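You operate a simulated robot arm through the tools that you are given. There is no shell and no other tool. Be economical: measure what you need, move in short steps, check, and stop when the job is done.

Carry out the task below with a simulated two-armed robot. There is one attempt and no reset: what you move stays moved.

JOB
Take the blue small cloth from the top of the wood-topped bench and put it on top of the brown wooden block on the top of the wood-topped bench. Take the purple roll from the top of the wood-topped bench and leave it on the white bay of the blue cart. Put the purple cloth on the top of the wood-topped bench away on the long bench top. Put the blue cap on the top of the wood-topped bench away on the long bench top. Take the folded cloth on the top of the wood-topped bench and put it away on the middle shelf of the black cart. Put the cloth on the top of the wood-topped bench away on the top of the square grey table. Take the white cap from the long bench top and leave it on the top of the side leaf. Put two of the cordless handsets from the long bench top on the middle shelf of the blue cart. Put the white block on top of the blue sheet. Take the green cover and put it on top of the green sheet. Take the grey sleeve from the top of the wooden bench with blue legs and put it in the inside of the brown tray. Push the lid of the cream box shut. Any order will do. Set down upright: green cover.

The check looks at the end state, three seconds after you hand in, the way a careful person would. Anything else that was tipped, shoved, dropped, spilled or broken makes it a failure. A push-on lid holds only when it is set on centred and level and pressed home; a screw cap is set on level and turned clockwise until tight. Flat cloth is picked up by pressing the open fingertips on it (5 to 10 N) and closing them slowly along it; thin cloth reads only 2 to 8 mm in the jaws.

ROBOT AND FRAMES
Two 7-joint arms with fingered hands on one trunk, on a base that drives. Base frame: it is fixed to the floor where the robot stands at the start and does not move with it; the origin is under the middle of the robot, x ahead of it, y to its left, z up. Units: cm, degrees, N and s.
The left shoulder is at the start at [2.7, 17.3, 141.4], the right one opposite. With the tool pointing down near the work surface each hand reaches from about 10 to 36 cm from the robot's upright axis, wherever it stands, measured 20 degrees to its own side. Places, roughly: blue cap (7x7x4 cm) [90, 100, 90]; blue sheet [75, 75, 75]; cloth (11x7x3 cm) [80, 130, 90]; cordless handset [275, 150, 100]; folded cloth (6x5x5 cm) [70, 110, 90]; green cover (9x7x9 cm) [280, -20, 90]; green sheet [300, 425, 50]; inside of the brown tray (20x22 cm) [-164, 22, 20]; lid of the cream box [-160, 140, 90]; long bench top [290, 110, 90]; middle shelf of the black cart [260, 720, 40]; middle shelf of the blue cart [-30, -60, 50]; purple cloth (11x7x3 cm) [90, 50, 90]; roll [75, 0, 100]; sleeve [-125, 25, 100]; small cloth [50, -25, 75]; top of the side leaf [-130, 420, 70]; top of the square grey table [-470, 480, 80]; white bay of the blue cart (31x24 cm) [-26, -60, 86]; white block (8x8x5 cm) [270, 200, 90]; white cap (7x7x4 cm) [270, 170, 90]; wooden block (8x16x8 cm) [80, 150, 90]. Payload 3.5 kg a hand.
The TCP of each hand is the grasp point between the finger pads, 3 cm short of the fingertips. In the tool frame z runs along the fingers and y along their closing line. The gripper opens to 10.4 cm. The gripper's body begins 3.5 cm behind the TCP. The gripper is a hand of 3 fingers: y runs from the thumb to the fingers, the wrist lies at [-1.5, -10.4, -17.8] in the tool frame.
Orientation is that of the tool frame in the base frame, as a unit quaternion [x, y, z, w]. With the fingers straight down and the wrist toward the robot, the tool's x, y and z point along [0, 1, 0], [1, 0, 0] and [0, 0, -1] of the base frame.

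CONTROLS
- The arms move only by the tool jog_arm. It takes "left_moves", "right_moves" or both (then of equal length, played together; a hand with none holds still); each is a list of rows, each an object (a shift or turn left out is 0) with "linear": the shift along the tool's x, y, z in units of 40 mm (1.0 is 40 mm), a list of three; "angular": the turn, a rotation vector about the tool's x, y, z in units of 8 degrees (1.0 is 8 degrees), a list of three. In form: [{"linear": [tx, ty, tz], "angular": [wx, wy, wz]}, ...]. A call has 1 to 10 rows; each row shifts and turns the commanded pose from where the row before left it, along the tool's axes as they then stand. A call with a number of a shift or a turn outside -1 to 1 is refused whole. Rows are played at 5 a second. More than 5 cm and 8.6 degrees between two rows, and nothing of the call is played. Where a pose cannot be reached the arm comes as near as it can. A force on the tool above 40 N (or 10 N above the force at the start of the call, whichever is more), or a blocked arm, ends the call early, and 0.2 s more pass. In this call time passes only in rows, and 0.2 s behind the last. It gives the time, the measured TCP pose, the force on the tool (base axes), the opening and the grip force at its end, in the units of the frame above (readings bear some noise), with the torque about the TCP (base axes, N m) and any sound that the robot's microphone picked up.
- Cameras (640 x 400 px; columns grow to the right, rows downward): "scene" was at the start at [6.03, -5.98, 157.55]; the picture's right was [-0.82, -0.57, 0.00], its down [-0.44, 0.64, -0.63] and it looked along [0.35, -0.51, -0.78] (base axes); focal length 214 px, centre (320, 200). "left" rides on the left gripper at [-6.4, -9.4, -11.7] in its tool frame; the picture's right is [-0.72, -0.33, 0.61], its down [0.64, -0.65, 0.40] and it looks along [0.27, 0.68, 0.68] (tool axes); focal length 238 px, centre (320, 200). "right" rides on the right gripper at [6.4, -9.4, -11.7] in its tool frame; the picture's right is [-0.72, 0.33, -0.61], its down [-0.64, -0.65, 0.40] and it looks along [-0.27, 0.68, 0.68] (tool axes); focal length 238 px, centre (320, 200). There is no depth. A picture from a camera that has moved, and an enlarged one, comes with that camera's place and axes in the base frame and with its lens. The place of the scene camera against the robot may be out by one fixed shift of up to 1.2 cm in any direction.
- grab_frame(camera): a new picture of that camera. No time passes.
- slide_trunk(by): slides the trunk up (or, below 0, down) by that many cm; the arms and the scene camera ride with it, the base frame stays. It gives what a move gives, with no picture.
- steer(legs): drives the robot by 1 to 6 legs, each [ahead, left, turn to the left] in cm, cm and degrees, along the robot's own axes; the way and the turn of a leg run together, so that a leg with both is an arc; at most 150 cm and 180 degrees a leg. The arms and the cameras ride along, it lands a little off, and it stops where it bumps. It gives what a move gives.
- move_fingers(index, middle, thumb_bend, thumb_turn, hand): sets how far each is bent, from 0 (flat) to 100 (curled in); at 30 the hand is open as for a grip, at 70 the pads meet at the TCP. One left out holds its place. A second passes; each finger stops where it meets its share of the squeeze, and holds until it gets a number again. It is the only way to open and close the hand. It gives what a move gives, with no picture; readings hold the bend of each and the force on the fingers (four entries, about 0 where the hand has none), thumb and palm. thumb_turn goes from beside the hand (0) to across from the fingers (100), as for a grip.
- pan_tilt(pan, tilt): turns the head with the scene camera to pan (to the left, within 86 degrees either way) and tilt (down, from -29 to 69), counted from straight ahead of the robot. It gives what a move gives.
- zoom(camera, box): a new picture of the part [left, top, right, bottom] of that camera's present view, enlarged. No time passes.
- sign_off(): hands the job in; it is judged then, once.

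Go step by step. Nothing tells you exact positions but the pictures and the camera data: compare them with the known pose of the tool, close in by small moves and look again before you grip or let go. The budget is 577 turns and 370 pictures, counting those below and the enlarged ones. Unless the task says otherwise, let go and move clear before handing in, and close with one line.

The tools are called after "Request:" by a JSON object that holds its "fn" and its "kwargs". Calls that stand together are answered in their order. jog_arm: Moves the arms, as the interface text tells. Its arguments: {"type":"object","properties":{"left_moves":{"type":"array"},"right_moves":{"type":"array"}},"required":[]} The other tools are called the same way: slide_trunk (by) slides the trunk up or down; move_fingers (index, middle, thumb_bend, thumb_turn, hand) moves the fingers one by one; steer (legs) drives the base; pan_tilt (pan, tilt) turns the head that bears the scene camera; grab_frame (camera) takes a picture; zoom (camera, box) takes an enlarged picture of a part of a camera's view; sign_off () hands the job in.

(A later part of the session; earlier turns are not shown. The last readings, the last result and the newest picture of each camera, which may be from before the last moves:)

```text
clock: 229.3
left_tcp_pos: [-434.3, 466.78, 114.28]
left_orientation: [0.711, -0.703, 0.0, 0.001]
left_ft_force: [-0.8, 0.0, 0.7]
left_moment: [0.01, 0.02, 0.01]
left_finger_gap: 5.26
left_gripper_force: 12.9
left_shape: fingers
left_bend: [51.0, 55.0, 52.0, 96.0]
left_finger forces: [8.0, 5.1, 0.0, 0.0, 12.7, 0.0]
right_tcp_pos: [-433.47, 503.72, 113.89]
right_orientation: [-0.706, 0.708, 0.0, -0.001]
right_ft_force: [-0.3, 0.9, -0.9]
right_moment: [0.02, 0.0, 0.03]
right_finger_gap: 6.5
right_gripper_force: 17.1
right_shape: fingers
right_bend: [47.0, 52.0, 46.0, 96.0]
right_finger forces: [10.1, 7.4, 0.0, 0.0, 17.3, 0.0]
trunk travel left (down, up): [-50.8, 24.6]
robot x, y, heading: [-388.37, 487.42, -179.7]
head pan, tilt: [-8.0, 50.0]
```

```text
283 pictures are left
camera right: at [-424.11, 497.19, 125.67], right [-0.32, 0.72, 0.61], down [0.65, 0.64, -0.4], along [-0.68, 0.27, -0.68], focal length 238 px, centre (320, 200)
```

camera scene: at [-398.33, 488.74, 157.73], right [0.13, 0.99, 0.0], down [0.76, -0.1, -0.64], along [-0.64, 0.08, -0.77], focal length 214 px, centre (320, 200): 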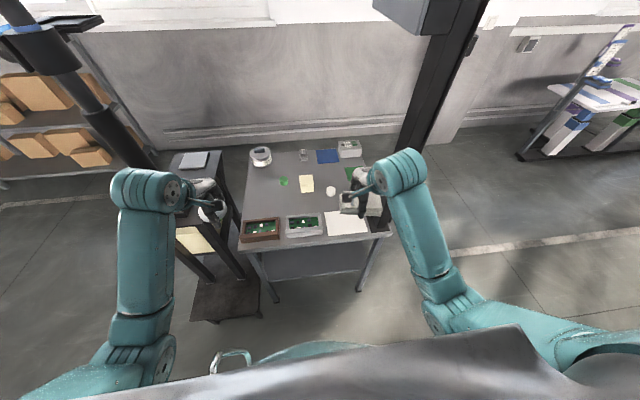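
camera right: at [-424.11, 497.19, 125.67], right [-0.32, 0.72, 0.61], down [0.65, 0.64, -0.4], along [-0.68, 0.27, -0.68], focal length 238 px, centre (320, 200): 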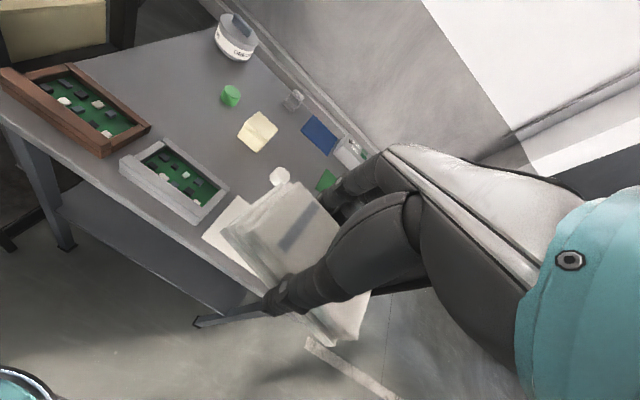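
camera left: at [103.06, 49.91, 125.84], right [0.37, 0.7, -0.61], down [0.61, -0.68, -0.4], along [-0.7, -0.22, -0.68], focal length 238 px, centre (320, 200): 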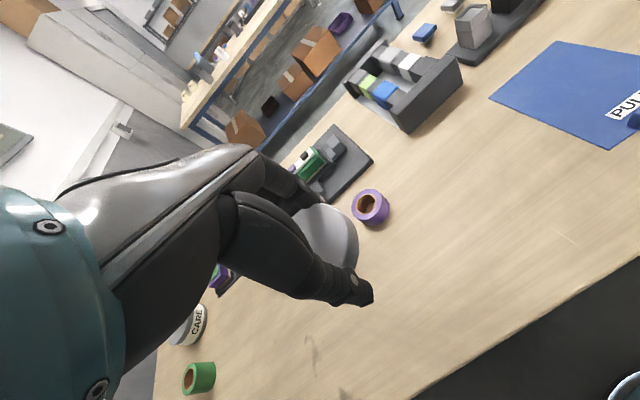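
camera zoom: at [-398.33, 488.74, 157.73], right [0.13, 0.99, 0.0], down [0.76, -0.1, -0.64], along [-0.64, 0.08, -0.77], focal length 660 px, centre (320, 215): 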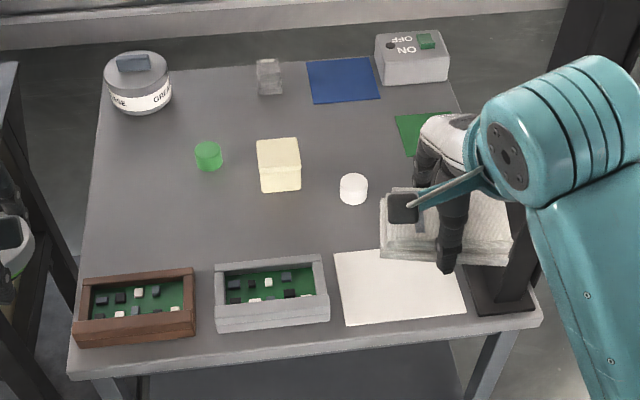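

Request:
{"fn": "jog_arm", "kwargs": {"left_moves": [{"linear": [0, -0.7, 0]}, {"linear": [0, -0.7, 0]}]}}

Request:
{"fn": "steer", "kwargs": {"legs": [[0, 20, 0], [4, 0, 0]]}}

Request:
{"fn": "grab_frame", "kwargs": {"camera": "right"}}

Request:
{"fn": "grab_frame", "kwargs": {"camera": "scene"}}

```text
clock: 229.9
left_tcp_pos: [-428.36, 466.6, 114.41]
left_orientation: [0.711, -0.703, 0.0, 0.001]
left_ft_force: [-0.1, -0.3, -0.7]
left_moment: [0.02, 0.04, 0.02]
left_finger_gap: 5.25
left_gripper_force: 12.8
left_shape: fingers
left_bend: [51.0, 55.0, 52.0, 96.0]
left_finger forces: [8.1, 5.3, 0.1, 0.0, 12.8, 0.0]
right_tcp_pos: [-433.4, 503.55, 114.09]
right_orientation: [-0.706, 0.708, 0.001, -0.001]
right_ft_force: [-0.6, -0.1, -0.1]
right_moment: [-0.02, -0.02, 0.0]
right_finger_gap: 6.52
right_gripper_force: 17.7
right_shape: fingers
right_bend: [47.0, 52.0, 46.0, 96.0]
right_finger forces: [10.1, 7.4, 0.0, 0.0, 17.4, 0.0]
trunk travel left (down, up): [-50.8, 24.6]
robot x, y, heading: [-388.29, 487.44, -179.7]
head pan, tilt: [-8.0, 50.0]
```

```text
clock: 232.0
left_tcp_pos: [-432.06, 446.34, 114.46]
left_orientation: [0.712, -0.702, 0.0, -0.001]
left_ft_force: [-0.8, -0.5, -0.8]
left_moment: [0.0, -0.03, -0.02]
left_finger_gap: 5.27
left_gripper_force: 13.0
left_shape: fingers
left_bend: [51.0, 55.0, 52.0, 96.0]
left_finger forces: [7.9, 5.3, 0.0, 0.0, 12.8, 0.0]
right_tcp_pos: [-437.36, 483.31, 113.88]
right_orientation: [0.707, -0.707, 0.0, 0.0]
right_ft_force: [-0.2, -0.6, -0.1]
right_moment: [-0.02, -0.04, 0.0]
right_finger_gap: 6.5
right_gripper_force: 17.6
right_shape: fingers
right_bend: [47.0, 52.0, 46.0, 96.0]
right_finger forces: [10.1, 7.4, 0.0, 0.0, 17.4, 0.1]
trunk travel left (down, up): [-50.8, 24.6]
robot x, y, heading: [-392.46, 467.31, -179.1]
head pan, tilt: [-8.0, 50.0]
```

```text
282 pictures are left
camera right: at [-427.98, 476.91, 125.63], right [-0.33, 0.72, 0.61], down [0.65, 0.64, -0.4], along [-0.68, 0.27, -0.68], focal length 238 px, centre (320, 200)
```

right: 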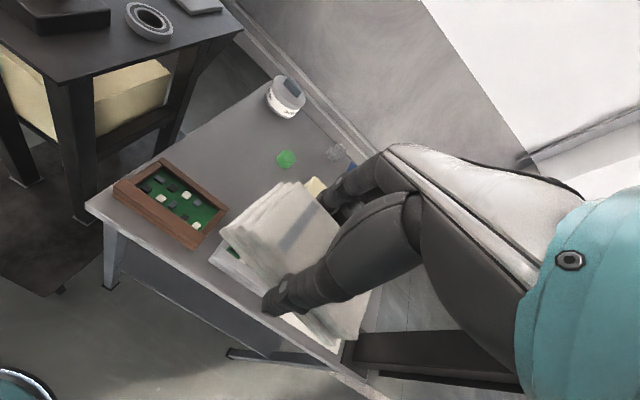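

```text
281 pictures are left
camera scene: at [-402.19, 468.57, 157.72], right [0.13, 0.99, 0.0], down [0.76, -0.1, -0.64], along [-0.64, 0.08, -0.77], focal length 214 px, centre (320, 200)
```

scene: 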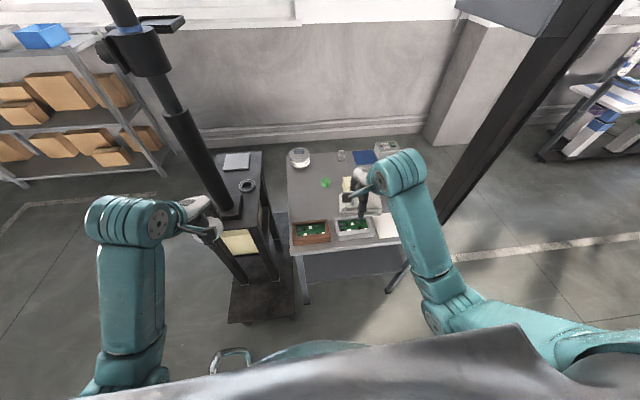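

Request:
{"fn": "steer", "kwargs": {"legs": [[8, -1, -0.8]]}}

Request:
{"fn": "slide_trunk", "kwargs": {"by": -15}}

Request:
{"fn": "jog_arm", "kwargs": {"right_moves": [{"linear": [0.15, 0.9, 0]}, {"linear": [0.15, 0.9, 0]}, {"linear": [0.15, 0.9, 0]}, {"linear": [0.15, 0.9, 0]}]}}

Request:
{"fn": "grab_frame", "kwargs": {"camera": "right"}}

Request:
{"fn": "grab_frame", "kwargs": {"camera": "scene"}}

```text
clock: 233.1
left_tcp_pos: [-440.27, 447.75, 114.43]
left_orientation: [0.708, -0.706, 0.001, 0.0]
left_ft_force: [-0.8, 0.5, -0.5]
left_moment: [0.02, 0.02, 0.0]
left_finger_gap: 5.25
left_gripper_force: 13.2
left_shape: fingers
left_bend: [51.0, 55.0, 52.0, 96.0]
left_finger forces: [8.0, 5.2, 0.1, 0.0, 12.8, 0.0]
right_tcp_pos: [-445.08, 484.79, 113.9]
right_orientation: [-0.703, 0.711, 0.0, -0.001]
right_ft_force: [0.0, 0.2, 0.2]
right_moment: [0.01, -0.02, -0.01]
right_finger_gap: 6.52
right_gripper_force: 17.4
right_shape: fingers
right_bend: [47.0, 52.0, 46.0, 96.0]
right_finger forces: [10.1, 7.4, 0.0, 0.0, 17.4, 0.0]
trunk travel left (down, up): [-50.8, 24.6]
robot x, y, heading: [-400.26, 468.09, -179.6]
head pan, tilt: [-8.0, 50.0]
```

```text
clock: 234.8
left_tcp_pos: [-440.26, 447.78, 99.48]
left_orientation: [0.708, -0.706, -0.001, 0.001]
left_ft_force: [0.1, -1.2, 0.0]
left_moment: [0.02, 0.02, 0.0]
left_finger_gap: 5.25
left_gripper_force: 12.5
left_shape: fingers
left_bend: [51.0, 55.0, 52.0, 96.0]
left_finger forces: [8.0, 5.2, 0.1, 0.0, 12.7, 0.1]
right_tcp_pos: [-445.0, 484.69, 99.02]
right_orientation: [-0.704, 0.71, 0.002, 0.001]
right_ft_force: [-0.2, -0.4, -0.2]
right_moment: [-0.02, -0.01, 0.01]
right_finger_gap: 6.55
right_gripper_force: 18.0
right_shape: fingers
right_bend: [47.0, 52.0, 46.0, 96.0]
right_finger forces: [10.1, 7.4, 0.1, 0.0, 17.4, 0.0]
trunk travel left (down, up): [-35.8, 39.6]
robot x, y, heading: [-400.25, 468.4, -179.9]
head pan, tilt: [-8.0, 50.0]
```

```text
clock: 235.8
left_tcp_pos: [-440.23, 447.75, 99.33]
left_orientation: [0.708, -0.706, 0.0, 0.0]
left_ft_force: [0.5, 0.2, 0.0]
left_moment: [-0.01, -0.04, 0.03]
left_finger_gap: 5.26
left_gripper_force: 12.8
left_shape: fingers
left_bend: [51.0, 55.0, 52.0, 96.0]
left_finger forces: [8.1, 5.2, 0.0, 0.1, 12.7, 0.0]
right_tcp_pos: [-459.36, 482.58, 98.92]
right_orientation: [-0.703, 0.711, 0.0, -0.001]
right_ft_force: [-0.4, -0.6, -0.8]
right_moment: [-0.01, 0.0, 0.03]
right_finger_gap: 6.54
right_gripper_force: 17.0
right_shape: fingers
right_bend: [47.0, 53.0, 46.0, 96.0]
right_finger forces: [10.0, 7.4, 0.1, 0.0, 17.5, 0.0]
trunk travel left (down, up): [-35.8, 39.6]
robot x, y, heading: [-399.95, 468.07, -179.8]
head pan, tilt: [-8.0, 50.0]
```

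```text
280 pictures are left
camera right: at [-450.03, 476.04, 110.63], right [-0.32, 0.72, 0.61], down [0.66, 0.63, -0.4], along [-0.68, 0.28, -0.68], focal length 238 px, centre (320, 200)
```

right: 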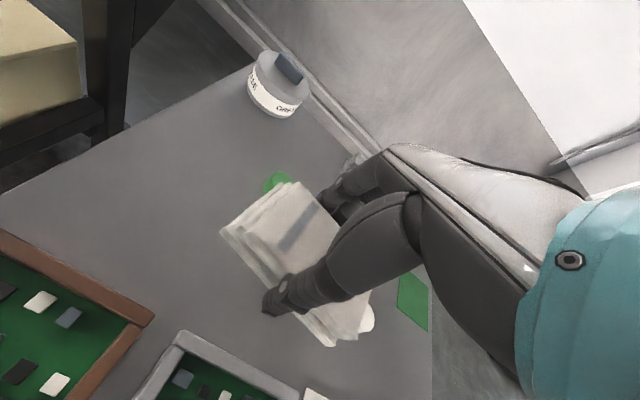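

```text
279 pictures are left
camera scene: at [-413.06, 469.61, 142.62], right [0.14, 0.99, 0.0], down [0.76, -0.11, -0.64], along [-0.64, 0.09, -0.77], focal length 214 px, centre (320, 200)
```

scene: 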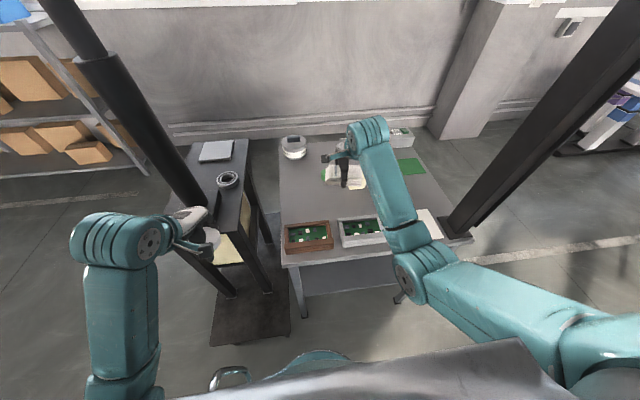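

Request:
{"fn": "jog_arm", "kwargs": {"right_moves": [{"linear": [0.65, 0.78, 0]}, {"linear": [0, 0, 1]}, {"linear": [0, 0, 1]}, {"linear": [0, 0, 1]}, {"linear": [0, 0, 0.6]}]}}

Request:
{"fn": "grab_frame", "kwargs": {"camera": "right"}}

```text
clock: 237.0
left_tcp_pos: [-440.32, 447.72, 99.44]
left_orientation: [0.709, -0.706, 0.0, 0.0]
left_ft_force: [0.1, 0.5, -0.6]
left_moment: [-0.02, 0.02, 0.0]
left_finger_gap: 5.25
left_gripper_force: 12.2
left_shape: fingers
left_bend: [51.0, 55.0, 52.0, 96.0]
left_finger forces: [7.9, 5.1, 0.1, 0.1, 12.7, 0.0]
right_tcp_pos: [-462.64, 479.97, 84.57]
right_orientation: [-0.703, 0.711, 0.001, 0.0]
right_ft_force: [1.1, 0.2, -1.1]
right_moment: [-0.02, -0.02, 0.02]
right_finger_gap: 6.47
right_gripper_force: 17.2
right_shape: fingers
right_bend: [47.0, 53.0, 46.0, 96.0]
right_finger forces: [9.9, 7.4, 0.0, 0.0, 17.4, 0.0]
trunk travel left (down, up): [-35.8, 39.6]
robot x, y, heading: [-400.24, 468.47, -179.7]
head pan, tilt: [-8.0, 50.0]
```

```text
278 pictures are left
camera right: at [-453.31, 473.52, 96.28], right [-0.32, 0.72, 0.61], down [0.66, 0.63, -0.4], along [-0.68, 0.28, -0.68], focal length 238 px, centre (320, 200)
```

right: 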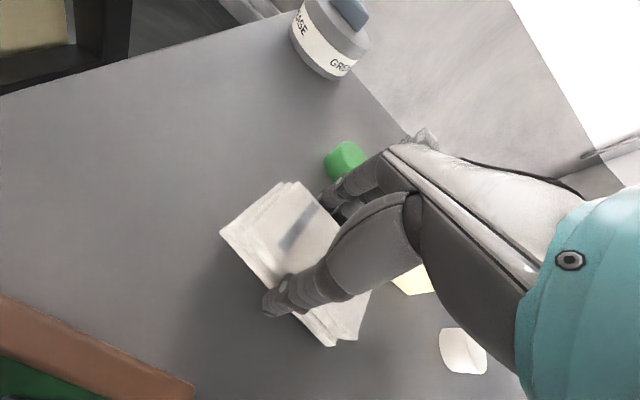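

Request:
{"fn": "jog_arm", "kwargs": {"right_moves": [{"linear": [0, 0, 0.2]}, {"linear": [0, 0, 0.2]}]}}

Request:
{"fn": "jog_arm", "kwargs": {"right_moves": [{"linear": [0, 0, 0.12]}]}}

Request:
{"fn": "jog_arm", "kwargs": {"right_moves": [{"linear": [0, 0, 0.12]}]}}

```text
clock: 237.6
left_tcp_pos: [-439.96, 447.75, 99.62]
left_orientation: [0.708, -0.706, -0.001, 0.002]
left_ft_force: [-1.0, 0.1, -1.5]
left_moment: [-0.03, 0.02, 0.0]
left_finger_gap: 5.26
left_gripper_force: 12.7
left_shape: fingers
left_bend: [51.0, 55.0, 52.0, 96.0]
left_finger forces: [8.0, 5.1, 0.1, 0.0, 12.7, 0.0]
right_tcp_pos: [-462.87, 480.03, 83.62]
right_orientation: [-0.703, 0.711, 0.004, -0.006]
right_ft_force: [5.2, 3.3, 24.0]
right_moment: [0.06, -0.23, -0.04]
right_finger_gap: 6.52
right_gripper_force: 20.4
right_shape: fingers
right_bend: [48.0, 53.0, 46.0, 96.0]
right_finger forces: [8.6, 7.1, 0.0, 0.1, 25.9, 0.0]
trunk travel left (down, up): [-35.8, 39.6]
robot x, y, heading: [-399.87, 468.39, -179.7]
head pan, tilt: [-8.0, 50.0]
```

```text
clock: 238.1
left_tcp_pos: [-440.11, 447.74, 99.52]
left_orientation: [0.708, -0.706, 0.0, 0.0]
left_ft_force: [0.0, -0.7, -0.2]
left_moment: [0.01, -0.01, -0.02]
left_finger_gap: 5.27
left_gripper_force: 13.0
left_shape: fingers
left_bend: [51.0, 55.0, 52.0, 96.0]
left_finger forces: [8.0, 5.2, 0.0, 0.0, 12.7, 0.0]
right_tcp_pos: [-463.3, 479.86, 83.64]
right_orientation: [-0.704, 0.71, 0.008, -0.01]
right_ft_force: [6.5, 1.9, 19.6]
right_moment: [0.01, -0.5, 0.03]
right_finger_gap: 6.57
right_gripper_force: 22.1
right_shape: fingers
right_bend: [49.0, 54.0, 46.0, 96.0]
right_finger forces: [8.3, 6.8, 0.0, 0.0, 27.6, 0.0]
trunk travel left (down, up): [-35.8, 39.6]
robot x, y, heading: [-399.92, 468.71, -179.9]
head pan, tilt: [-8.0, 50.0]
stopped in row 1 (right hand): the force on the tool passed its limit at 42 N (the readings are from after the stop); the commanded pose is now the measured one
```

```text
clock: 238.5
left_tcp_pos: [-439.96, 447.83, 99.71]
left_orientation: [0.708, -0.706, -0.002, 0.001]
left_ft_force: [-0.9, -0.3, -0.5]
left_moment: [0.0, 0.01, -0.01]
left_finger_gap: 5.23
left_gripper_force: 13.6
left_shape: fingers
left_bend: [51.0, 55.0, 52.0, 96.0]
left_finger forces: [8.0, 5.2, 0.0, 0.1, 12.7, 0.0]
right_tcp_pos: [-463.35, 479.8, 83.58]
right_orientation: [-0.702, 0.712, 0.01, -0.012]
right_ft_force: [6.2, 3.7, 37.0]
right_moment: [0.01, -0.64, -0.03]
right_finger_gap: 6.58
right_gripper_force: 22.8
right_shape: fingers
right_bend: [49.0, 54.0, 46.0, 96.0]
right_finger forces: [9.0, 7.7, 0.0, 0.0, 29.7, 0.0]
trunk travel left (down, up): [-35.8, 39.6]
robot x, y, heading: [-400.35, 468.31, -180.0]
head pan, tilt: [-8.0, 50.0]
```

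Request:
{"fn": "jog_arm", "kwargs": {"right_moves": [{"linear": [0, 0, -0.12]}]}}

Request:
{"fn": "move_fingers", "kwargs": {"hand": "right", "index": 30, "middle": 30, "thumb_bend": 30}}

Request:
{"fn": "jog_arm", "kwargs": {"right_moves": [{"linear": [0, 0, -0.5]}, {"linear": [0, 0, -1]}, {"linear": [0, 0, -1]}, {"linear": [0, 0, -1]}, {"linear": [0, 0, -1]}]}}

Request:
{"fn": "grab_frame", "kwargs": {"camera": "right"}}

```text
clock: 238.9
left_tcp_pos: [-440.03, 447.74, 99.48]
left_orientation: [0.708, -0.706, -0.001, 0.0]
left_ft_force: [-0.4, 0.1, -1.3]
left_moment: [0.01, -0.01, 0.0]
left_finger_gap: 5.27
left_gripper_force: 12.3
left_shape: fingers
left_bend: [51.0, 55.0, 52.0, 96.0]
left_finger forces: [8.1, 5.2, 0.1, 0.0, 12.7, 0.0]
right_tcp_pos: [-463.32, 479.94, 83.5]
right_orientation: [-0.703, 0.711, 0.007, -0.01]
right_ft_force: [-0.7, 0.8, 23.8]
right_moment: [0.03, -0.24, -0.03]
right_finger_gap: 6.53
right_gripper_force: 21.3
right_shape: fingers
right_bend: [48.0, 53.0, 47.0, 96.0]
right_finger forces: [10.4, 8.6, 0.0, 0.1, 23.8, 0.1]
trunk travel left (down, up): [-35.8, 39.6]
robot x, y, heading: [-400.25, 468.57, -179.8]
head pan, tilt: [-8.0, 50.0]
```

```text
clock: 239.9
left_tcp_pos: [-440.11, 447.71, 99.29]
left_orientation: [0.708, -0.706, 0.0, 0.0]
left_ft_force: [-0.1, 0.3, -0.5]
left_moment: [0.0, 0.06, -0.02]
left_finger_gap: 5.29
left_gripper_force: 13.0
left_shape: fingers
left_bend: [51.0, 55.0, 52.0, 96.0]
left_finger forces: [8.0, 5.2, 0.0, 0.0, 12.8, 0.0]
right_tcp_pos: [-463.17, 480.01, 83.19]
right_orientation: [-0.702, 0.712, 0.005, -0.006]
right_ft_force: [0.5, 0.2, 0.2]
right_moment: [0.0, -0.01, -0.02]
right_finger_gap: 10.27
right_gripper_force: 0.0
right_shape: fingers
right_bend: [30.0, 30.0, 30.0, 97.0]
right_finger forces: [0.0, 0.0, 0.0, 0.0, 0.0, 0.0]
trunk travel left (down, up): [-35.8, 39.6]
robot x, y, heading: [-400.31, 468.56, -179.9]
head pan, tilt: [-8.0, 50.0]
```

```text
clock: 241.1
left_tcp_pos: [-440.26, 447.76, 99.34]
left_orientation: [0.708, -0.706, 0.0, 0.0]
left_ft_force: [0.1, -0.8, -0.3]
left_moment: [-0.03, 0.01, 0.03]
left_finger_gap: 5.23
left_gripper_force: 12.6
left_shape: fingers
left_bend: [51.0, 55.0, 52.0, 96.0]
left_finger forces: [8.0, 5.1, 0.0, 0.0, 12.6, 0.0]
right_tcp_pos: [-462.84, 480.22, 101.34]
right_orientation: [-0.704, 0.71, 0.005, -0.006]
right_ft_force: [-0.5, -0.1, -0.3]
right_moment: [0.01, 0.02, 0.01]
right_finger_gap: 10.3
right_gripper_force: 0.1
right_shape: fingers
right_bend: [30.0, 30.0, 30.0, 97.0]
right_finger forces: [0.0, 0.0, 0.0, 0.0, 0.0, 0.0]
trunk travel left (down, up): [-35.8, 39.6]
robot x, y, heading: [-400.27, 467.99, -180.1]
head pan, tilt: [-8.0, 50.0]
```

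```text
277 pictures are left
camera right: at [-453.32, 473.78, 112.96], right [-0.31, 0.72, 0.62], down [0.65, 0.63, -0.42], along [-0.69, 0.27, -0.67], focal length 238 px, centre (320, 200)
```

right: 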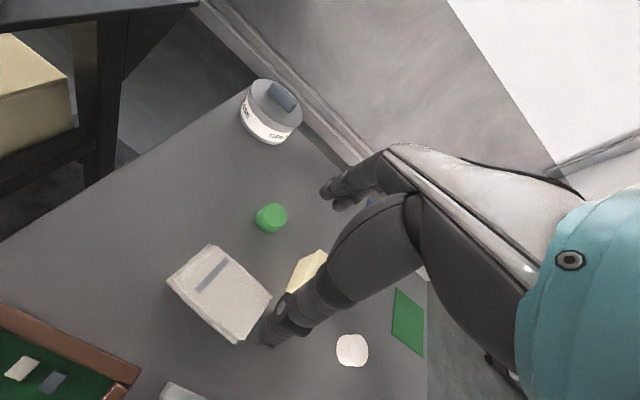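

Request:
{"fn": "jog_arm", "kwargs": {"right_moves": [{"linear": [0, -1, -0.3]}, {"linear": [0, -1, 0]}, {"linear": [0, -1, 0]}, {"linear": [0, -1, 0]}, {"linear": [0, -0.6, 0]}]}}

Request:
{"fn": "slide_trunk", "kwargs": {"by": 15}}

Request:
{"fn": "steer", "kwargs": {"legs": [[-13, 0, 0], [0, -20, 0], [0, 0, -90]]}}

Request:
{"fn": "pan_tilt", "kwargs": {"pan": -40, "tilt": 25}}

Request:
{"fn": "grab_frame", "kwargs": {"camera": "scene"}}

```text
clock: 242.3
left_tcp_pos: [-440.33, 447.82, 99.57]
left_orientation: [0.708, -0.706, 0.0, 0.0]
left_ft_force: [-0.1, 1.4, -0.4]
left_moment: [0.0, -0.01, -0.04]
left_finger_gap: 5.25
left_gripper_force: 13.5
left_shape: fingers
left_bend: [51.0, 55.0, 52.0, 96.0]
left_finger forces: [7.9, 5.2, 0.0, 0.1, 12.7, 0.0]
right_tcp_pos: [-444.65, 480.32, 102.55]
right_orientation: [-0.701, 0.713, 0.013, -0.008]
right_ft_force: [0.1, -1.0, -0.2]
right_moment: [0.01, 0.03, -0.01]
right_finger_gap: 10.29
right_gripper_force: 0.1
right_shape: fingers
right_bend: [30.0, 30.0, 30.0, 97.0]
right_finger forces: [0.0, 0.1, 0.0, 0.0, 0.0, 0.1]
trunk travel left (down, up): [-35.8, 39.6]
robot x, y, heading: [-400.18, 468.48, -179.6]
head pan, tilt: [-8.0, 50.0]
```

```text
clock: 244.0
left_tcp_pos: [-440.17, 447.82, 114.42]
left_orientation: [0.708, -0.707, 0.0, -0.001]
left_ft_force: [0.9, 0.2, -0.7]
left_moment: [-0.01, -0.03, -0.01]
left_finger_gap: 5.27
left_gripper_force: 12.4
left_shape: fingers
left_bend: [51.0, 55.0, 52.0, 96.0]
left_finger forces: [7.9, 5.2, 0.0, 0.0, 12.6, 0.0]
right_tcp_pos: [-444.99, 481.82, 116.95]
right_orientation: [-0.696, 0.717, 0.029, 0.008]
right_ft_force: [0.8, -0.1, -0.8]
right_moment: [0.01, 0.0, 0.01]
right_finger_gap: 10.31
right_gripper_force: 0.0
right_shape: fingers
right_bend: [30.0, 30.0, 30.0, 97.0]
right_finger forces: [0.1, 0.1, 0.0, 0.0, 0.0, 0.1]
trunk travel left (down, up): [-50.8, 24.6]
robot x, y, heading: [-400.4, 468.12, -179.9]
head pan, tilt: [-8.0, 50.0]
```

```text
clock: 250.4
left_tcp_pos: [-407.8, 528.87, 114.37]
left_orientation: [0.001, 1.0, 0.0, 0.0]
left_ft_force: [0.4, -0.6, -0.7]
left_moment: [-0.02, -0.02, 0.02]
left_finger_gap: 5.2
left_gripper_force: 12.6
left_shape: fingers
left_bend: [52.0, 56.0, 52.0, 96.0]
left_finger forces: [7.9, 5.2, 0.0, 0.1, 12.3, 0.0]
right_tcp_pos: [-373.54, 533.38, 116.86]
right_orientation: [0.016, 0.999, 0.013, 0.028]
right_ft_force: [0.8, -0.5, 0.6]
right_moment: [0.02, -0.03, -0.02]
right_finger_gap: 10.28
right_gripper_force: 0.0
right_shape: fingers
right_bend: [30.0, 30.0, 30.0, 97.0]
right_finger forces: [0.0, 0.0, 0.1, 0.0, 0.0, 0.0]
trunk travel left (down, up): [-50.8, 24.6]
robot x, y, heading: [-387.27, 488.74, 89.9]
head pan, tilt: [-8.0, 50.0]
```

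```text
clock: 251.3
left_tcp_pos: [-407.73, 528.97, 114.45]
left_orientation: [0.001, 1.0, 0.0, -0.001]
left_ft_force: [0.0, -0.7, -0.4]
left_moment: [-0.01, -0.01, 0.02]
left_finger_gap: 5.18
left_gripper_force: 12.2
left_shape: fingers
left_bend: [52.0, 56.0, 52.0, 96.0]
left_finger forces: [8.0, 5.2, 0.1, 0.1, 12.3, 0.0]
right_tcp_pos: [-373.4, 533.41, 116.77]
right_orientation: [0.017, 0.999, 0.014, 0.029]
right_ft_force: [0.7, 0.4, -0.1]
right_moment: [0.0, 0.0, -0.01]
right_finger_gap: 10.27
right_gripper_force: 0.1
right_shape: fingers
right_bend: [30.0, 30.0, 30.0, 97.0]
right_finger forces: [0.0, 0.1, 0.0, 0.0, 0.1, 0.0]
trunk travel left (down, up): [-50.8, 24.6]
robot x, y, heading: [-387.37, 488.75, 89.9]
head pan, tilt: [-40.0, 25.0]
```

```text
276 pictures are left
camera scene: at [-381.65, 498.02, 161.47], right [0.76, -0.64, 0.0], down [-0.27, -0.32, -0.91], along [0.58, 0.69, -0.42], focal length 214 px, centre (320, 200)
```

scene: 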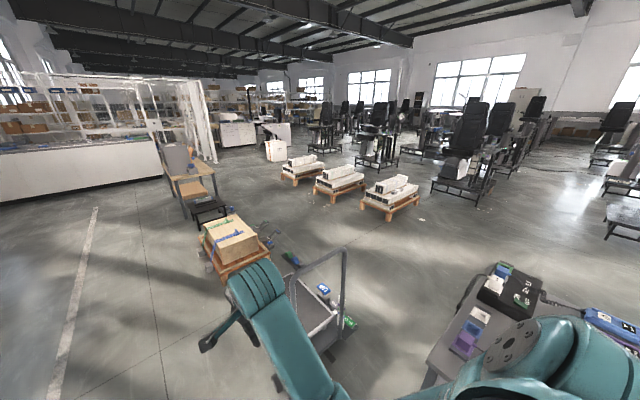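

Request:
{"fn": "steer", "kwargs": {"legs": [[-140, 0, 0], [-32, 0, 0], [0, -130, 0], [0, -120, 0], [0, -108, 0]]}}

Request:
{"fn": "pan_tilt", "kwargs": {"pan": 40, "tilt": 30}}

Request:
{"fn": "grab_frame", "kwargs": {"camera": "scene"}}

Request:
{"fn": "pan_tilt", "kwargs": {"pan": -10, "tilt": 30}}

Request:
{"fn": "grab_frame", "kwargs": {"camera": "scene"}}

```text
clock: 277.1
left_tcp_pos: [-47.94, 368.78, 114.52]
left_orientation: [-0.018, 1.0, 0.0, 0.0]
left_ft_force: [0.1, -0.7, -0.4]
left_moment: [-0.02, -0.03, 0.0]
left_finger_gap: 5.18
left_gripper_force: 13.4
left_shape: fingers
left_bend: [52.0, 56.0, 52.0, 96.0]
left_finger forces: [7.9, 5.1, 0.0, 0.0, 12.2, 0.1]
right_tcp_pos: [-13.75, 374.54, 116.75]
right_orientation: [-0.001, 0.999, 0.014, 0.029]
right_ft_force: [0.6, 0.5, 0.1]
right_moment: [0.0, -0.03, -0.01]
right_finger_gap: 10.3
right_gripper_force: 0.0
right_shape: fingers
right_bend: [30.0, 30.0, 30.0, 97.0]
right_finger forces: [0.1, 0.1, 0.1, 0.0, 0.0, 0.0]
trunk travel left (down, up): [-50.8, 24.6]
robot x, y, heading: [-26.03, 329.39, 91.7]
head pan, tilt: [-40.0, 25.0]
```

```text
clock: 278.6
left_tcp_pos: [-48.0, 368.67, 114.5]
left_orientation: [-0.018, 1.0, 0.0, 0.0]
left_ft_force: [0.6, -0.6, -0.5]
left_moment: [-0.01, 0.01, 0.02]
left_finger_gap: 5.17
left_gripper_force: 13.1
left_shape: fingers
left_bend: [52.0, 56.0, 52.0, 96.0]
left_finger forces: [7.8, 5.0, 0.0, 0.0, 12.3, 0.1]
right_tcp_pos: [-13.74, 374.49, 116.77]
right_orientation: [0.0, 0.999, 0.014, 0.029]
right_ft_force: [0.2, -0.1, 0.5]
right_moment: [-0.02, -0.02, 0.04]
right_finger_gap: 10.3
right_gripper_force: 0.0
right_shape: fingers
right_bend: [30.0, 30.0, 30.0, 97.0]
right_finger forces: [0.0, 0.1, 0.0, 0.1, 0.1, 0.1]
trunk travel left (down, up): [-50.8, 24.6]
robot x, y, heading: [-26.08, 329.12, 91.9]
head pan, tilt: [40.0, 30.0]
```

```text
275 pictures are left
camera scene: at [-32.46, 338.28, 160.68], right [0.74, 0.67, 0.0], down [0.33, -0.37, -0.87], along [-0.58, 0.64, -0.5], focal length 214 px, centre (320, 200)
```

scene: 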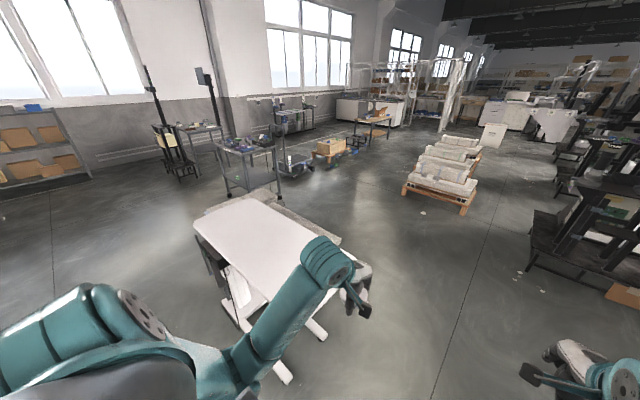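

```text
clock: 279.8
left_tcp_pos: [-48.01, 368.68, 114.43]
left_orientation: [-0.017, 1.0, -0.001, 0.0]
left_ft_force: [0.6, -0.8, -0.6]
left_moment: [-0.02, 0.0, -0.02]
left_finger_gap: 5.19
left_gripper_force: 12.8
left_shape: fingers
left_bend: [52.0, 56.0, 52.0, 96.0]
left_finger forces: [7.9, 5.1, 0.0, 0.0, 12.4, 0.0]
right_tcp_pos: [-13.82, 374.57, 116.74]
right_orientation: [0.0, 0.999, 0.013, 0.029]
right_ft_force: [-0.1, 0.9, -0.2]
right_moment: [0.0, -0.02, -0.02]
right_finger_gap: 10.24
right_gripper_force: 0.0
right_shape: fingers
right_bend: [30.0, 30.0, 30.0, 97.0]
right_finger forces: [0.0, 0.1, 0.1, 0.0, 0.0, 0.0]
trunk travel left (down, up): [-50.8, 24.6]
robot x, y, heading: [-26.22, 329.23, 91.7]
head pan, tilt: [-10.0, 30.0]
```

```text
274 pictures are left
camera scene: at [-25.17, 340.5, 160.68], right [0.99, -0.14, 0.0], down [-0.07, -0.5, -0.87], along [0.12, 0.86, -0.5], focal length 214 px, centre (320, 200)
```

scene: 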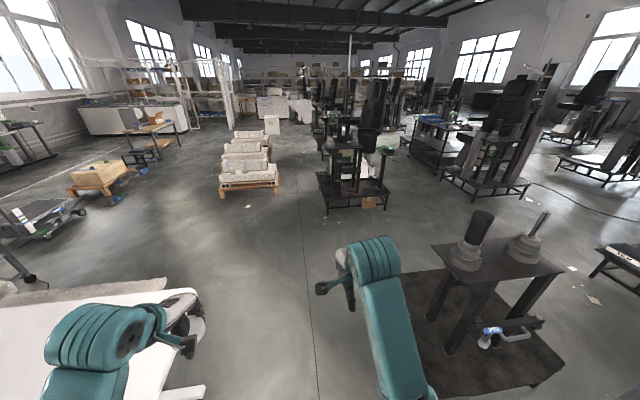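

Request:
{"fn": "steer", "kwargs": {"legs": [[0, -2, -1.7], [95, 0, 0]]}}

Request:
{"fn": "pan_tilt", "kwargs": {"pan": 80, "tilt": 40}}

Request:
{"fn": "grab_frame", "kwargs": {"camera": "scene"}}

```text
clock: 285.1
left_tcp_pos: [-47.09, 462.6, 114.36]
left_orientation: [-0.014, 1.0, 0.0, 0.0]
left_ft_force: [-0.2, 0.3, -0.4]
left_moment: [-0.02, -0.05, -0.01]
left_finger_gap: 5.17
left_gripper_force: 12.9
left_shape: fingers
left_bend: [52.0, 56.0, 52.0, 96.0]
left_finger forces: [8.0, 5.1, 0.0, 0.0, 12.3, 0.0]
right_tcp_pos: [-12.95, 468.11, 116.7]
right_orientation: [0.003, 0.999, 0.015, 0.028]
right_ft_force: [-0.1, 0.3, -0.1]
right_moment: [0.01, -0.02, 0.02]
right_finger_gap: 10.29
right_gripper_force: 0.0
right_shape: fingers
right_bend: [30.0, 30.0, 30.0, 97.0]
right_finger forces: [0.1, 0.0, 0.0, 0.1, 0.1, 0.1]
trunk travel left (down, up): [-50.8, 24.6]
robot x, y, heading: [-25.5, 422.82, 91.4]
head pan, tilt: [-10.0, 30.0]
```

```text
clock: 286.8
left_tcp_pos: [-47.12, 462.53, 114.27]
left_orientation: [-0.015, 1.0, 0.0, 0.0]
left_ft_force: [-0.5, -0.4, -1.5]
left_moment: [0.01, 0.04, -0.01]
left_finger_gap: 5.19
left_gripper_force: 12.8
left_shape: fingers
left_bend: [52.0, 56.0, 52.0, 96.0]
left_finger forces: [7.9, 5.1, 0.0, 0.1, 12.3, 0.0]
right_tcp_pos: [-12.86, 468.08, 116.79]
right_orientation: [0.003, 0.999, 0.014, 0.03]
right_ft_force: [0.1, 0.5, 0.3]
right_moment: [0.0, 0.02, 0.0]
right_finger_gap: 10.26
right_gripper_force: 0.1
right_shape: fingers
right_bend: [30.0, 30.0, 30.0, 97.0]
right_finger forces: [0.1, 0.0, 0.1, 0.0, 0.0, 0.0]
trunk travel left (down, up): [-50.8, 24.6]
robot x, y, heading: [-25.47, 423.12, 91.5]
head pan, tilt: [80.0, 40.0]
```

```text
273 pictures are left
camera scene: at [-34.24, 426.47, 159.15], right [0.15, 0.99, 0.0], down [0.64, -0.1, -0.77], along [-0.76, 0.11, -0.64], focal length 214 px, centre (320, 200)
```

scene: 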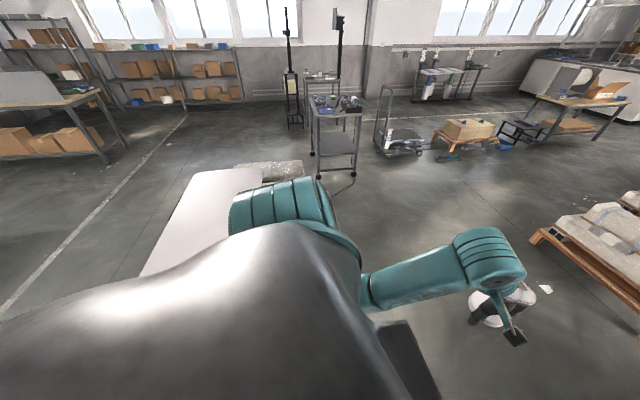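

Request:
{"fn": "steer", "kwargs": {"legs": [[10, -2, 0], [0, 0, 89]]}}

Request:
{"fn": "pan_tilt", "kwargs": {"pan": 5, "tilt": 45}}

Request:
{"fn": "grab_frame", "kwargs": {"camera": "scene"}}

Request:
{"fn": "grab_frame", "kwargs": {"camera": "right"}}

```text
clock: 291.7
left_tcp_pos: [-63.27, 411.13, 114.37]
left_orientation: [0.72, -0.694, 0.0, 0.001]
left_ft_force: [0.3, -0.1, -0.3]
left_moment: [0.03, -0.01, 0.01]
left_finger_gap: 5.15
left_gripper_force: 12.3
left_shape: fingers
left_bend: [52.0, 56.0, 52.0, 96.0]
left_finger forces: [7.8, 5.0, 0.1, 0.0, 12.0, 0.0]
right_tcp_pos: [-69.05, 445.32, 116.81]
right_orientation: [0.707, -0.706, -0.031, -0.011]
right_ft_force: [-0.1, 0.8, 0.2]
right_moment: [-0.01, 0.01, -0.01]
right_finger_gap: 10.27
right_gripper_force: 0.0
right_shape: fingers
right_bend: [30.0, 30.0, 30.0, 97.0]
right_finger forces: [0.1, 0.0, 0.0, 0.1, 0.0, 0.0]
trunk travel left (down, up): [-50.8, 24.6]
robot x, y, heading: [-24.01, 432.76, -178.0]
head pan, tilt: [80.0, 40.0]
```

```text
clock: 293.2
left_tcp_pos: [-63.31, 411.14, 114.33]
left_orientation: [0.72, -0.694, 0.0, 0.0]
left_ft_force: [0.0, 0.2, -0.6]
left_moment: [-0.02, 0.01, 0.0]
left_finger_gap: 5.14
left_gripper_force: 12.5
left_shape: fingers
left_bend: [52.0, 56.0, 52.0, 96.0]
left_finger forces: [7.8, 5.0, 0.0, 0.0, 12.0, 0.1]
right_tcp_pos: [-68.98, 445.18, 116.69]
right_orientation: [0.707, -0.706, -0.031, -0.011]
right_ft_force: [0.1, 0.0, -1.1]
right_moment: [-0.01, 0.01, 0.03]
right_finger_gap: 10.31
right_gripper_force: 0.0
right_shape: fingers
right_bend: [30.0, 30.0, 30.0, 97.0]
right_finger forces: [0.0, 0.0, 0.0, 0.0, 0.0, 0.0]
trunk travel left (down, up): [-50.8, 24.6]
robot x, y, heading: [-23.74, 433.06, -178.0]
head pan, tilt: [5.0, 45.0]
```

```text
272 pictures are left
camera scene: at [-34.08, 432.15, 158.42], right [-0.12, 0.99, 0.0], down [0.7, 0.09, -0.71], along [-0.7, -0.09, -0.71], focal length 214 px, centre (320, 200)
```

scene: 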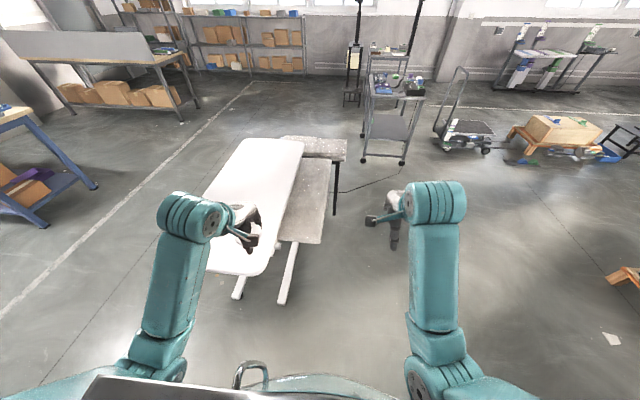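

```text
271 pictures are left
camera right: at [-59.28, 438.24, 127.87], right [-0.31, 0.68, 0.66], down [0.64, 0.66, -0.38], along [-0.7, 0.31, -0.64], focal length 238 px, centre (320, 200)
```

right: 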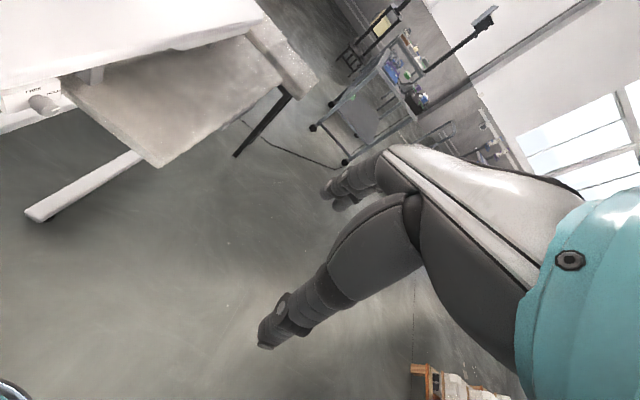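

Request:
{"fn": "steer", "kwargs": {"legs": [[0, -12, -2], [27, 0, 0]]}}

Request:
{"fn": "pan_tilt", "kwargs": {"pan": 15, "tilt": 55}}

Request:
{"fn": "grab_frame", "kwargs": {"camera": "scene"}}

Request:
{"fn": "grab_frame", "kwargs": {"camera": "left"}}

```text
clock: 296.0
left_tcp_pos: [-91.75, 424.55, 114.42]
left_orientation: [0.708, -0.707, 0.0, 0.001]
left_ft_force: [0.8, 1.2, -1.0]
left_moment: [0.03, 0.0, -0.01]
left_finger_gap: 5.15
left_gripper_force: 12.1
left_shape: fingers
left_bend: [52.0, 56.0, 52.0, 96.0]
left_finger forces: [7.9, 5.1, 0.0, 0.0, 12.1, 0.0]
right_tcp_pos: [-96.45, 458.89, 116.79]
right_orientation: [-0.695, 0.718, 0.03, 0.012]
right_ft_force: [0.0, 0.8, 0.5]
right_moment: [0.02, -0.01, -0.01]
right_finger_gap: 10.27
right_gripper_force: 0.2
right_shape: fingers
right_bend: [30.0, 30.0, 30.0, 97.0]
right_finger forces: [0.0, 0.0, 0.1, 0.0, 0.0, 0.0]
trunk travel left (down, up): [-50.8, 24.6]
robot x, y, heading: [-51.77, 444.65, 180.0]
head pan, tilt: [5.0, 45.0]
```

```text
clock: 296.7
left_tcp_pos: [-91.69, 424.49, 114.47]
left_orientation: [0.708, -0.706, 0.0, -0.001]
left_ft_force: [1.1, -0.3, -0.5]
left_moment: [0.02, 0.01, 0.02]
left_finger_gap: 5.18
left_gripper_force: 12.6
left_shape: fingers
left_bend: [52.0, 56.0, 52.0, 96.0]
left_finger forces: [7.7, 5.0, 0.1, 0.0, 12.0, 0.0]
right_tcp_pos: [-96.28, 458.94, 116.78]
right_orientation: [-0.695, 0.718, 0.031, 0.011]
right_ft_force: [-0.1, 0.1, 0.0]
right_moment: [0.0, -0.03, 0.01]
right_finger_gap: 10.28
right_gripper_force: 0.1
right_shape: fingers
right_bend: [30.0, 30.0, 30.0, 97.0]
right_finger forces: [0.0, 0.0, 0.1, 0.1, 0.0, 0.0]
trunk travel left (down, up): [-50.8, 24.6]
robot x, y, heading: [-51.62, 444.75, 180.0]
head pan, tilt: [15.0, 55.0]
```

```text
270 pictures are left
camera scene: at [-60.75, 443.43, 157.08], right [-0.26, 0.97, 0.0], down [0.79, 0.21, -0.57], along [-0.55, -0.15, -0.82], focal length 214 px, centre (320, 200)
```

scene: 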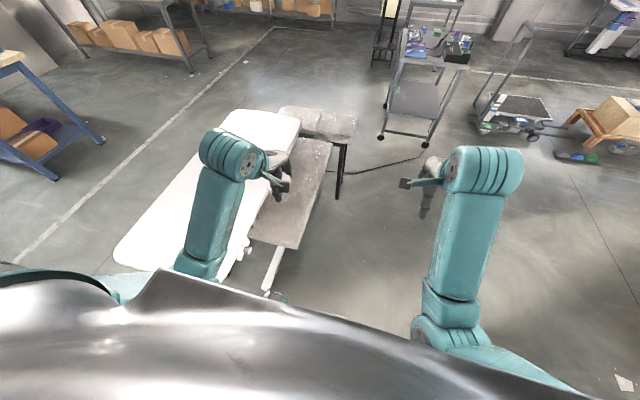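

```text
269 pictures are left
camera left: at [-82.37, 430.95, 126.05], right [0.33, 0.72, -0.61], down [0.65, -0.64, -0.4], along [-0.68, -0.27, -0.68], focal length 238 px, centre (320, 200)
```

left: 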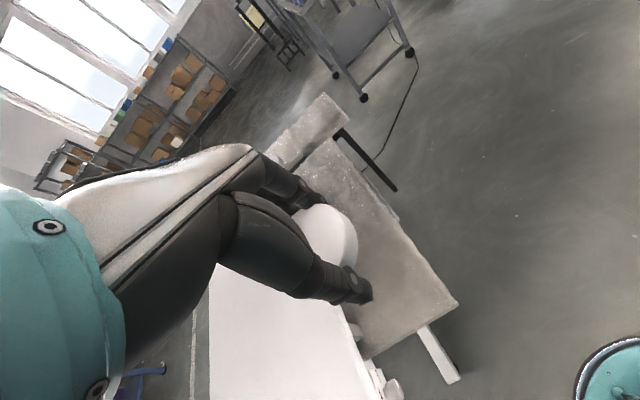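

Request:
{"fn": "jog_arm", "kwargs": {"left_moves": [{"linear": [0.5, 0.8, 0]}, {"linear": [0.5, 0.8, 0]}, {"linear": [0.5, 0.8, 0]}, {"linear": [0, 0.67, 0]}]}}

Request:
{"fn": "slide_trunk", "kwargs": {"by": -22}}

Request:
{"fn": "grab_frame", "kwargs": {"camera": "left"}}

Request:
{"fn": "grab_frame", "kwargs": {"camera": "scene"}}

```text
clock: 297.7
left_tcp_pos: [-104.24, 418.5, 114.28]
left_orientation: [0.708, -0.706, 0.0, 0.0]
left_ft_force: [1.0, -0.3, -0.8]
left_moment: [0.02, -0.02, 0.02]
left_finger_gap: 5.14
left_gripper_force: 12.6
left_shape: fingers
left_bend: [52.0, 56.0, 52.0, 96.0]
left_finger forces: [7.8, 5.1, 0.1, 0.0, 12.1, 0.0]
right_tcp_pos: [-96.48, 459.04, 116.76]
right_orientation: [-0.695, 0.718, 0.03, 0.011]
right_ft_force: [-0.8, 0.0, -0.2]
right_moment: [0.0, 0.01, 0.0]
right_finger_gap: 10.29
right_gripper_force: 0.1
right_shape: fingers
right_bend: [30.0, 30.0, 30.0, 97.0]
right_finger forces: [0.0, 0.0, 0.1, 0.0, 0.0, 0.1]
trunk travel left (down, up): [-50.8, 24.6]
robot x, y, heading: [-51.52, 445.04, 180.0]
head pan, tilt: [15.0, 55.0]
```

```text
clock: 300.0
left_tcp_pos: [-103.94, 418.47, 92.59]
left_orientation: [0.708, -0.706, -0.002, 0.0]
left_ft_force: [0.9, -0.9, -1.2]
left_moment: [0.01, 0.02, -0.04]
left_finger_gap: 5.12
left_gripper_force: 12.3
left_shape: fingers
left_bend: [52.0, 56.0, 52.0, 96.0]
left_finger forces: [7.7, 4.9, 0.1, 0.1, 12.1, 0.1]
right_tcp_pos: [-96.78, 460.66, 94.56]
right_orientation: [-0.69, 0.721, 0.052, 0.027]
right_ft_force: [0.4, 0.0, 0.9]
right_moment: [0.0, 0.01, 0.01]
right_finger_gap: 10.26
right_gripper_force: 0.0
right_shape: fingers
right_bend: [30.0, 30.0, 30.0, 97.0]
right_finger forces: [0.0, 0.0, 0.0, 0.0, 0.0, 0.0]
trunk travel left (down, up): [-28.8, 46.6]
robot x, y, heading: [-51.5, 444.94, 180.1]
head pan, tilt: [15.0, 55.0]
```

```text
268 pictures are left
camera left: at [-94.64, 424.93, 104.09], right [0.32, 0.72, -0.61], down [0.65, -0.64, -0.41], along [-0.68, -0.27, -0.68], focal length 238 px, centre (320, 200)
```

left: 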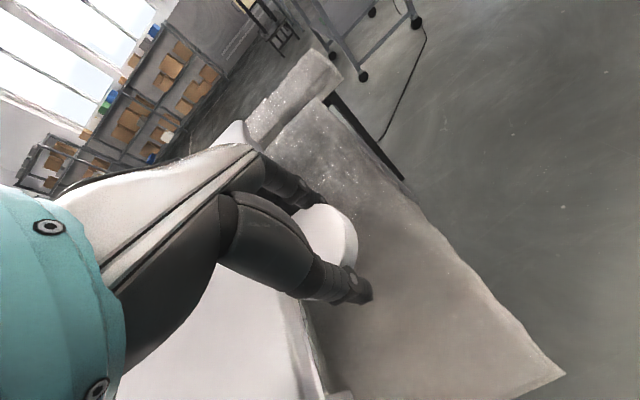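

```text
267 pictures are left
camera scene: at [-66.13, 443.43, 134.89], right [-0.26, 0.97, 0.0], down [0.79, 0.21, -0.57], along [-0.55, -0.15, -0.82], focal length 214 px, centre (320, 200)
```

scene: 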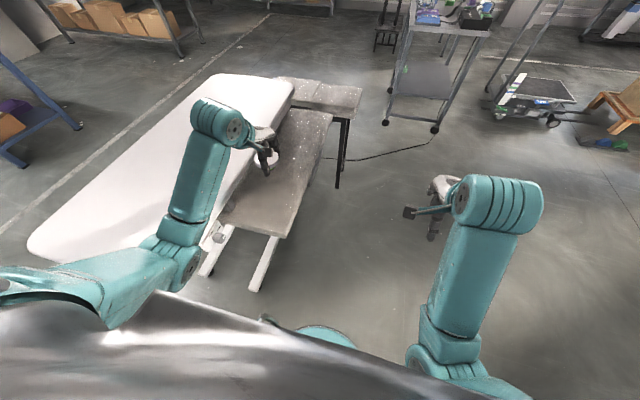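

Request:
{"fn": "steer", "kwargs": {"legs": [[0, -6, 0]]}}

Request:
{"fn": "jog_arm", "kwargs": {"left_moves": [{"linear": [0.6, 0, 0]}, {"linear": [0.65, 0, 0.5]}, {"linear": [0, 0, 1]}, {"linear": [0, 0, 0.8]}]}}

Request:
{"fn": "grab_frame", "kwargs": {"camera": "left"}}

Request:
{"fn": "grab_frame", "kwargs": {"camera": "scene"}}

```text
clock: 301.0
left_tcp_pos: [-103.94, 424.55, 92.45]
left_orientation: [0.708, -0.707, 0.0, 0.0]
left_ft_force: [0.9, -0.9, 0.8]
left_moment: [-0.03, 0.02, 0.0]
left_finger_gap: 5.13
left_gripper_force: 12.5
left_shape: fingers
left_bend: [52.0, 56.0, 52.0, 96.0]
left_finger forces: [7.8, 5.0, 0.0, 0.1, 12.1, 0.0]
right_tcp_pos: [-96.7, 466.71, 94.53]
right_orientation: [-0.69, 0.721, 0.052, 0.026]
right_ft_force: [0.4, -0.1, -0.8]
right_moment: [-0.03, 0.02, -0.04]
right_finger_gap: 10.29
right_gripper_force: 0.1
right_shape: fingers
right_bend: [30.0, 30.0, 30.0, 97.0]
right_finger forces: [0.0, 0.0, 0.1, 0.1, 0.1, 0.2]
trunk travel left (down, up): [-28.8, 46.6]
robot x, y, heading: [-51.66, 450.77, 180.0]
head pan, tilt: [15.0, 55.0]
```

```text
clock: 302.0
left_tcp_pos: [-103.68, 419.76, 83.27]
left_orientation: [-0.707, 0.707, 0.0, 0.0]
left_ft_force: [-0.7, 0.6, -0.6]
left_moment: [0.03, 0.01, -0.04]
left_finger_gap: 5.13
left_gripper_force: 12.8
left_shape: fingers
left_bend: [52.0, 56.0, 52.0, 96.0]
left_finger forces: [7.9, 5.0, 0.1, 0.1, 11.9, 0.0]
right_tcp_pos: [-96.56, 466.8, 94.57]
right_orientation: [-0.689, 0.722, 0.053, 0.029]
right_ft_force: [0.3, 1.6, 0.7]
right_moment: [-0.03, -0.03, 0.01]
right_finger_gap: 10.27
right_gripper_force: 0.1
right_shape: fingers
right_bend: [30.0, 30.0, 30.0, 97.0]
right_finger forces: [0.0, 0.1, 0.0, 0.0, 0.0, 0.0]
trunk travel left (down, up): [-28.8, 46.6]
robot x, y, heading: [-51.48, 451.16, 179.7]
head pan, tilt: [15.0, 55.0]
```

```text
266 pictures are left
camera left: at [-94.33, 426.12, 94.84], right [0.33, 0.72, -0.61], down [0.65, -0.64, -0.4], along [-0.68, -0.27, -0.68], focal length 238 px, centre (320, 200)
```

left: 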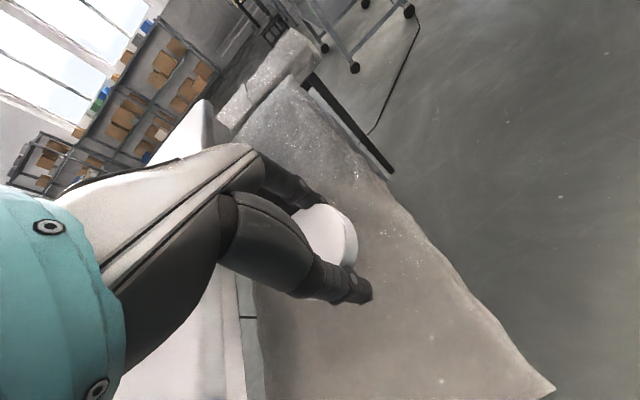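

```text
265 pictures are left
camera scene: at [-66.16, 449.39, 134.87], right [-0.26, 0.97, 0.0], down [0.79, 0.21, -0.57], along [-0.55, -0.15, -0.82], focal length 214 px, centre (320, 200)
```

scene: 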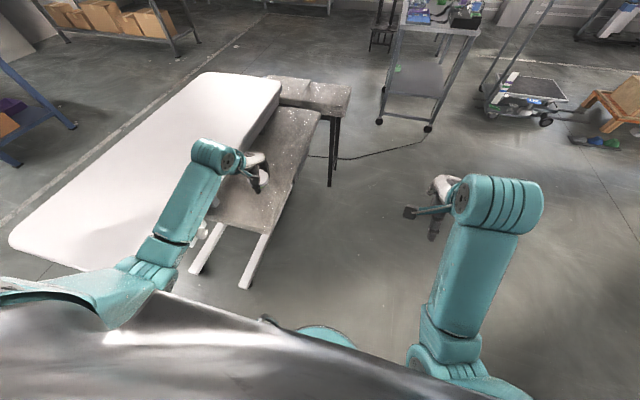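

Request:
{"fn": "jog_arm", "kwargs": {"left_moves": [{"linear": [0.1, 0, 0.5]}, {"linear": [0, 0, 0.5]}, {"linear": [0, 0, 0.5]}]}}

```text
clock: 302.8
left_tcp_pos: [-103.83, 419.32, 77.44]
left_orientation: [0.707, -0.707, 0.0, -0.001]
left_ft_force: [0.3, 0.6, -0.5]
left_moment: [0.0, -0.02, -0.01]
left_finger_gap: 5.11
left_gripper_force: 12.3
left_shape: fingers
left_bend: [52.0, 56.0, 52.0, 96.0]
left_finger forces: [7.7, 4.9, 0.1, 0.0, 11.9, 0.0]
right_tcp_pos: [-96.65, 466.85, 94.55]
right_orientation: [-0.689, 0.722, 0.054, 0.028]
right_ft_force: [0.1, 0.2, -0.4]
right_moment: [0.01, -0.03, -0.02]
right_finger_gap: 10.31
right_gripper_force: 0.0
right_shape: fingers
right_bend: [30.0, 30.0, 30.0, 97.0]
right_finger forces: [0.0, 0.0, 0.0, 0.0, 0.0, 0.1]
trunk travel left (down, up): [-28.8, 46.6]
robot x, y, heading: [-51.61, 450.87, 179.8]
head pan, tilt: [15.0, 55.0]
```

Request:
{"fn": "jog_arm", "kwargs": {"left_moves": [{"linear": [0, 0, 0.25]}, {"linear": [0, 0, 0.1]}]}}

Request:
{"fn": "grab_frame", "kwargs": {"camera": "left"}}

```text
clock: 303.4
left_tcp_pos: [-103.88, 419.17, 75.68]
left_orientation: [0.707, -0.707, 0.0, -0.001]
left_ft_force: [0.7, -0.3, -1.5]
left_moment: [0.01, -0.04, 0.01]
left_finger_gap: 5.11
left_gripper_force: 12.6
left_shape: fingers
left_bend: [52.0, 56.0, 52.0, 96.0]
left_finger forces: [7.8, 5.0, 0.0, 0.0, 11.8, 0.1]
right_tcp_pos: [-96.49, 466.79, 94.66]
right_orientation: [-0.689, 0.722, 0.054, 0.029]
right_ft_force: [-0.1, -0.3, -0.5]
right_moment: [0.0, 0.03, 0.01]
right_finger_gap: 10.27
right_gripper_force: 0.0
right_shape: fingers
right_bend: [30.0, 30.0, 30.0, 97.0]
right_finger forces: [0.1, 0.0, 0.0, 0.0, 0.0, 0.0]
trunk travel left (down, up): [-28.8, 46.6]
robot x, y, heading: [-51.61, 450.88, 179.8]
head pan, tilt: [15.0, 55.0]
```

```text
264 pictures are left
camera left: at [-94.59, 425.58, 87.46], right [0.33, 0.72, -0.61], down [0.65, -0.64, -0.4], along [-0.68, -0.27, -0.68], focal length 238 px, centre (320, 200)
```

left: 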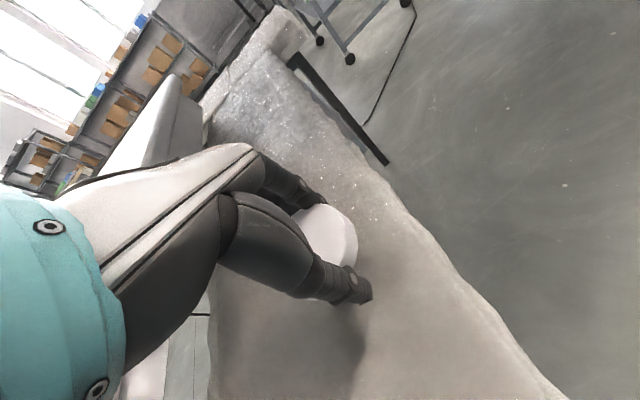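

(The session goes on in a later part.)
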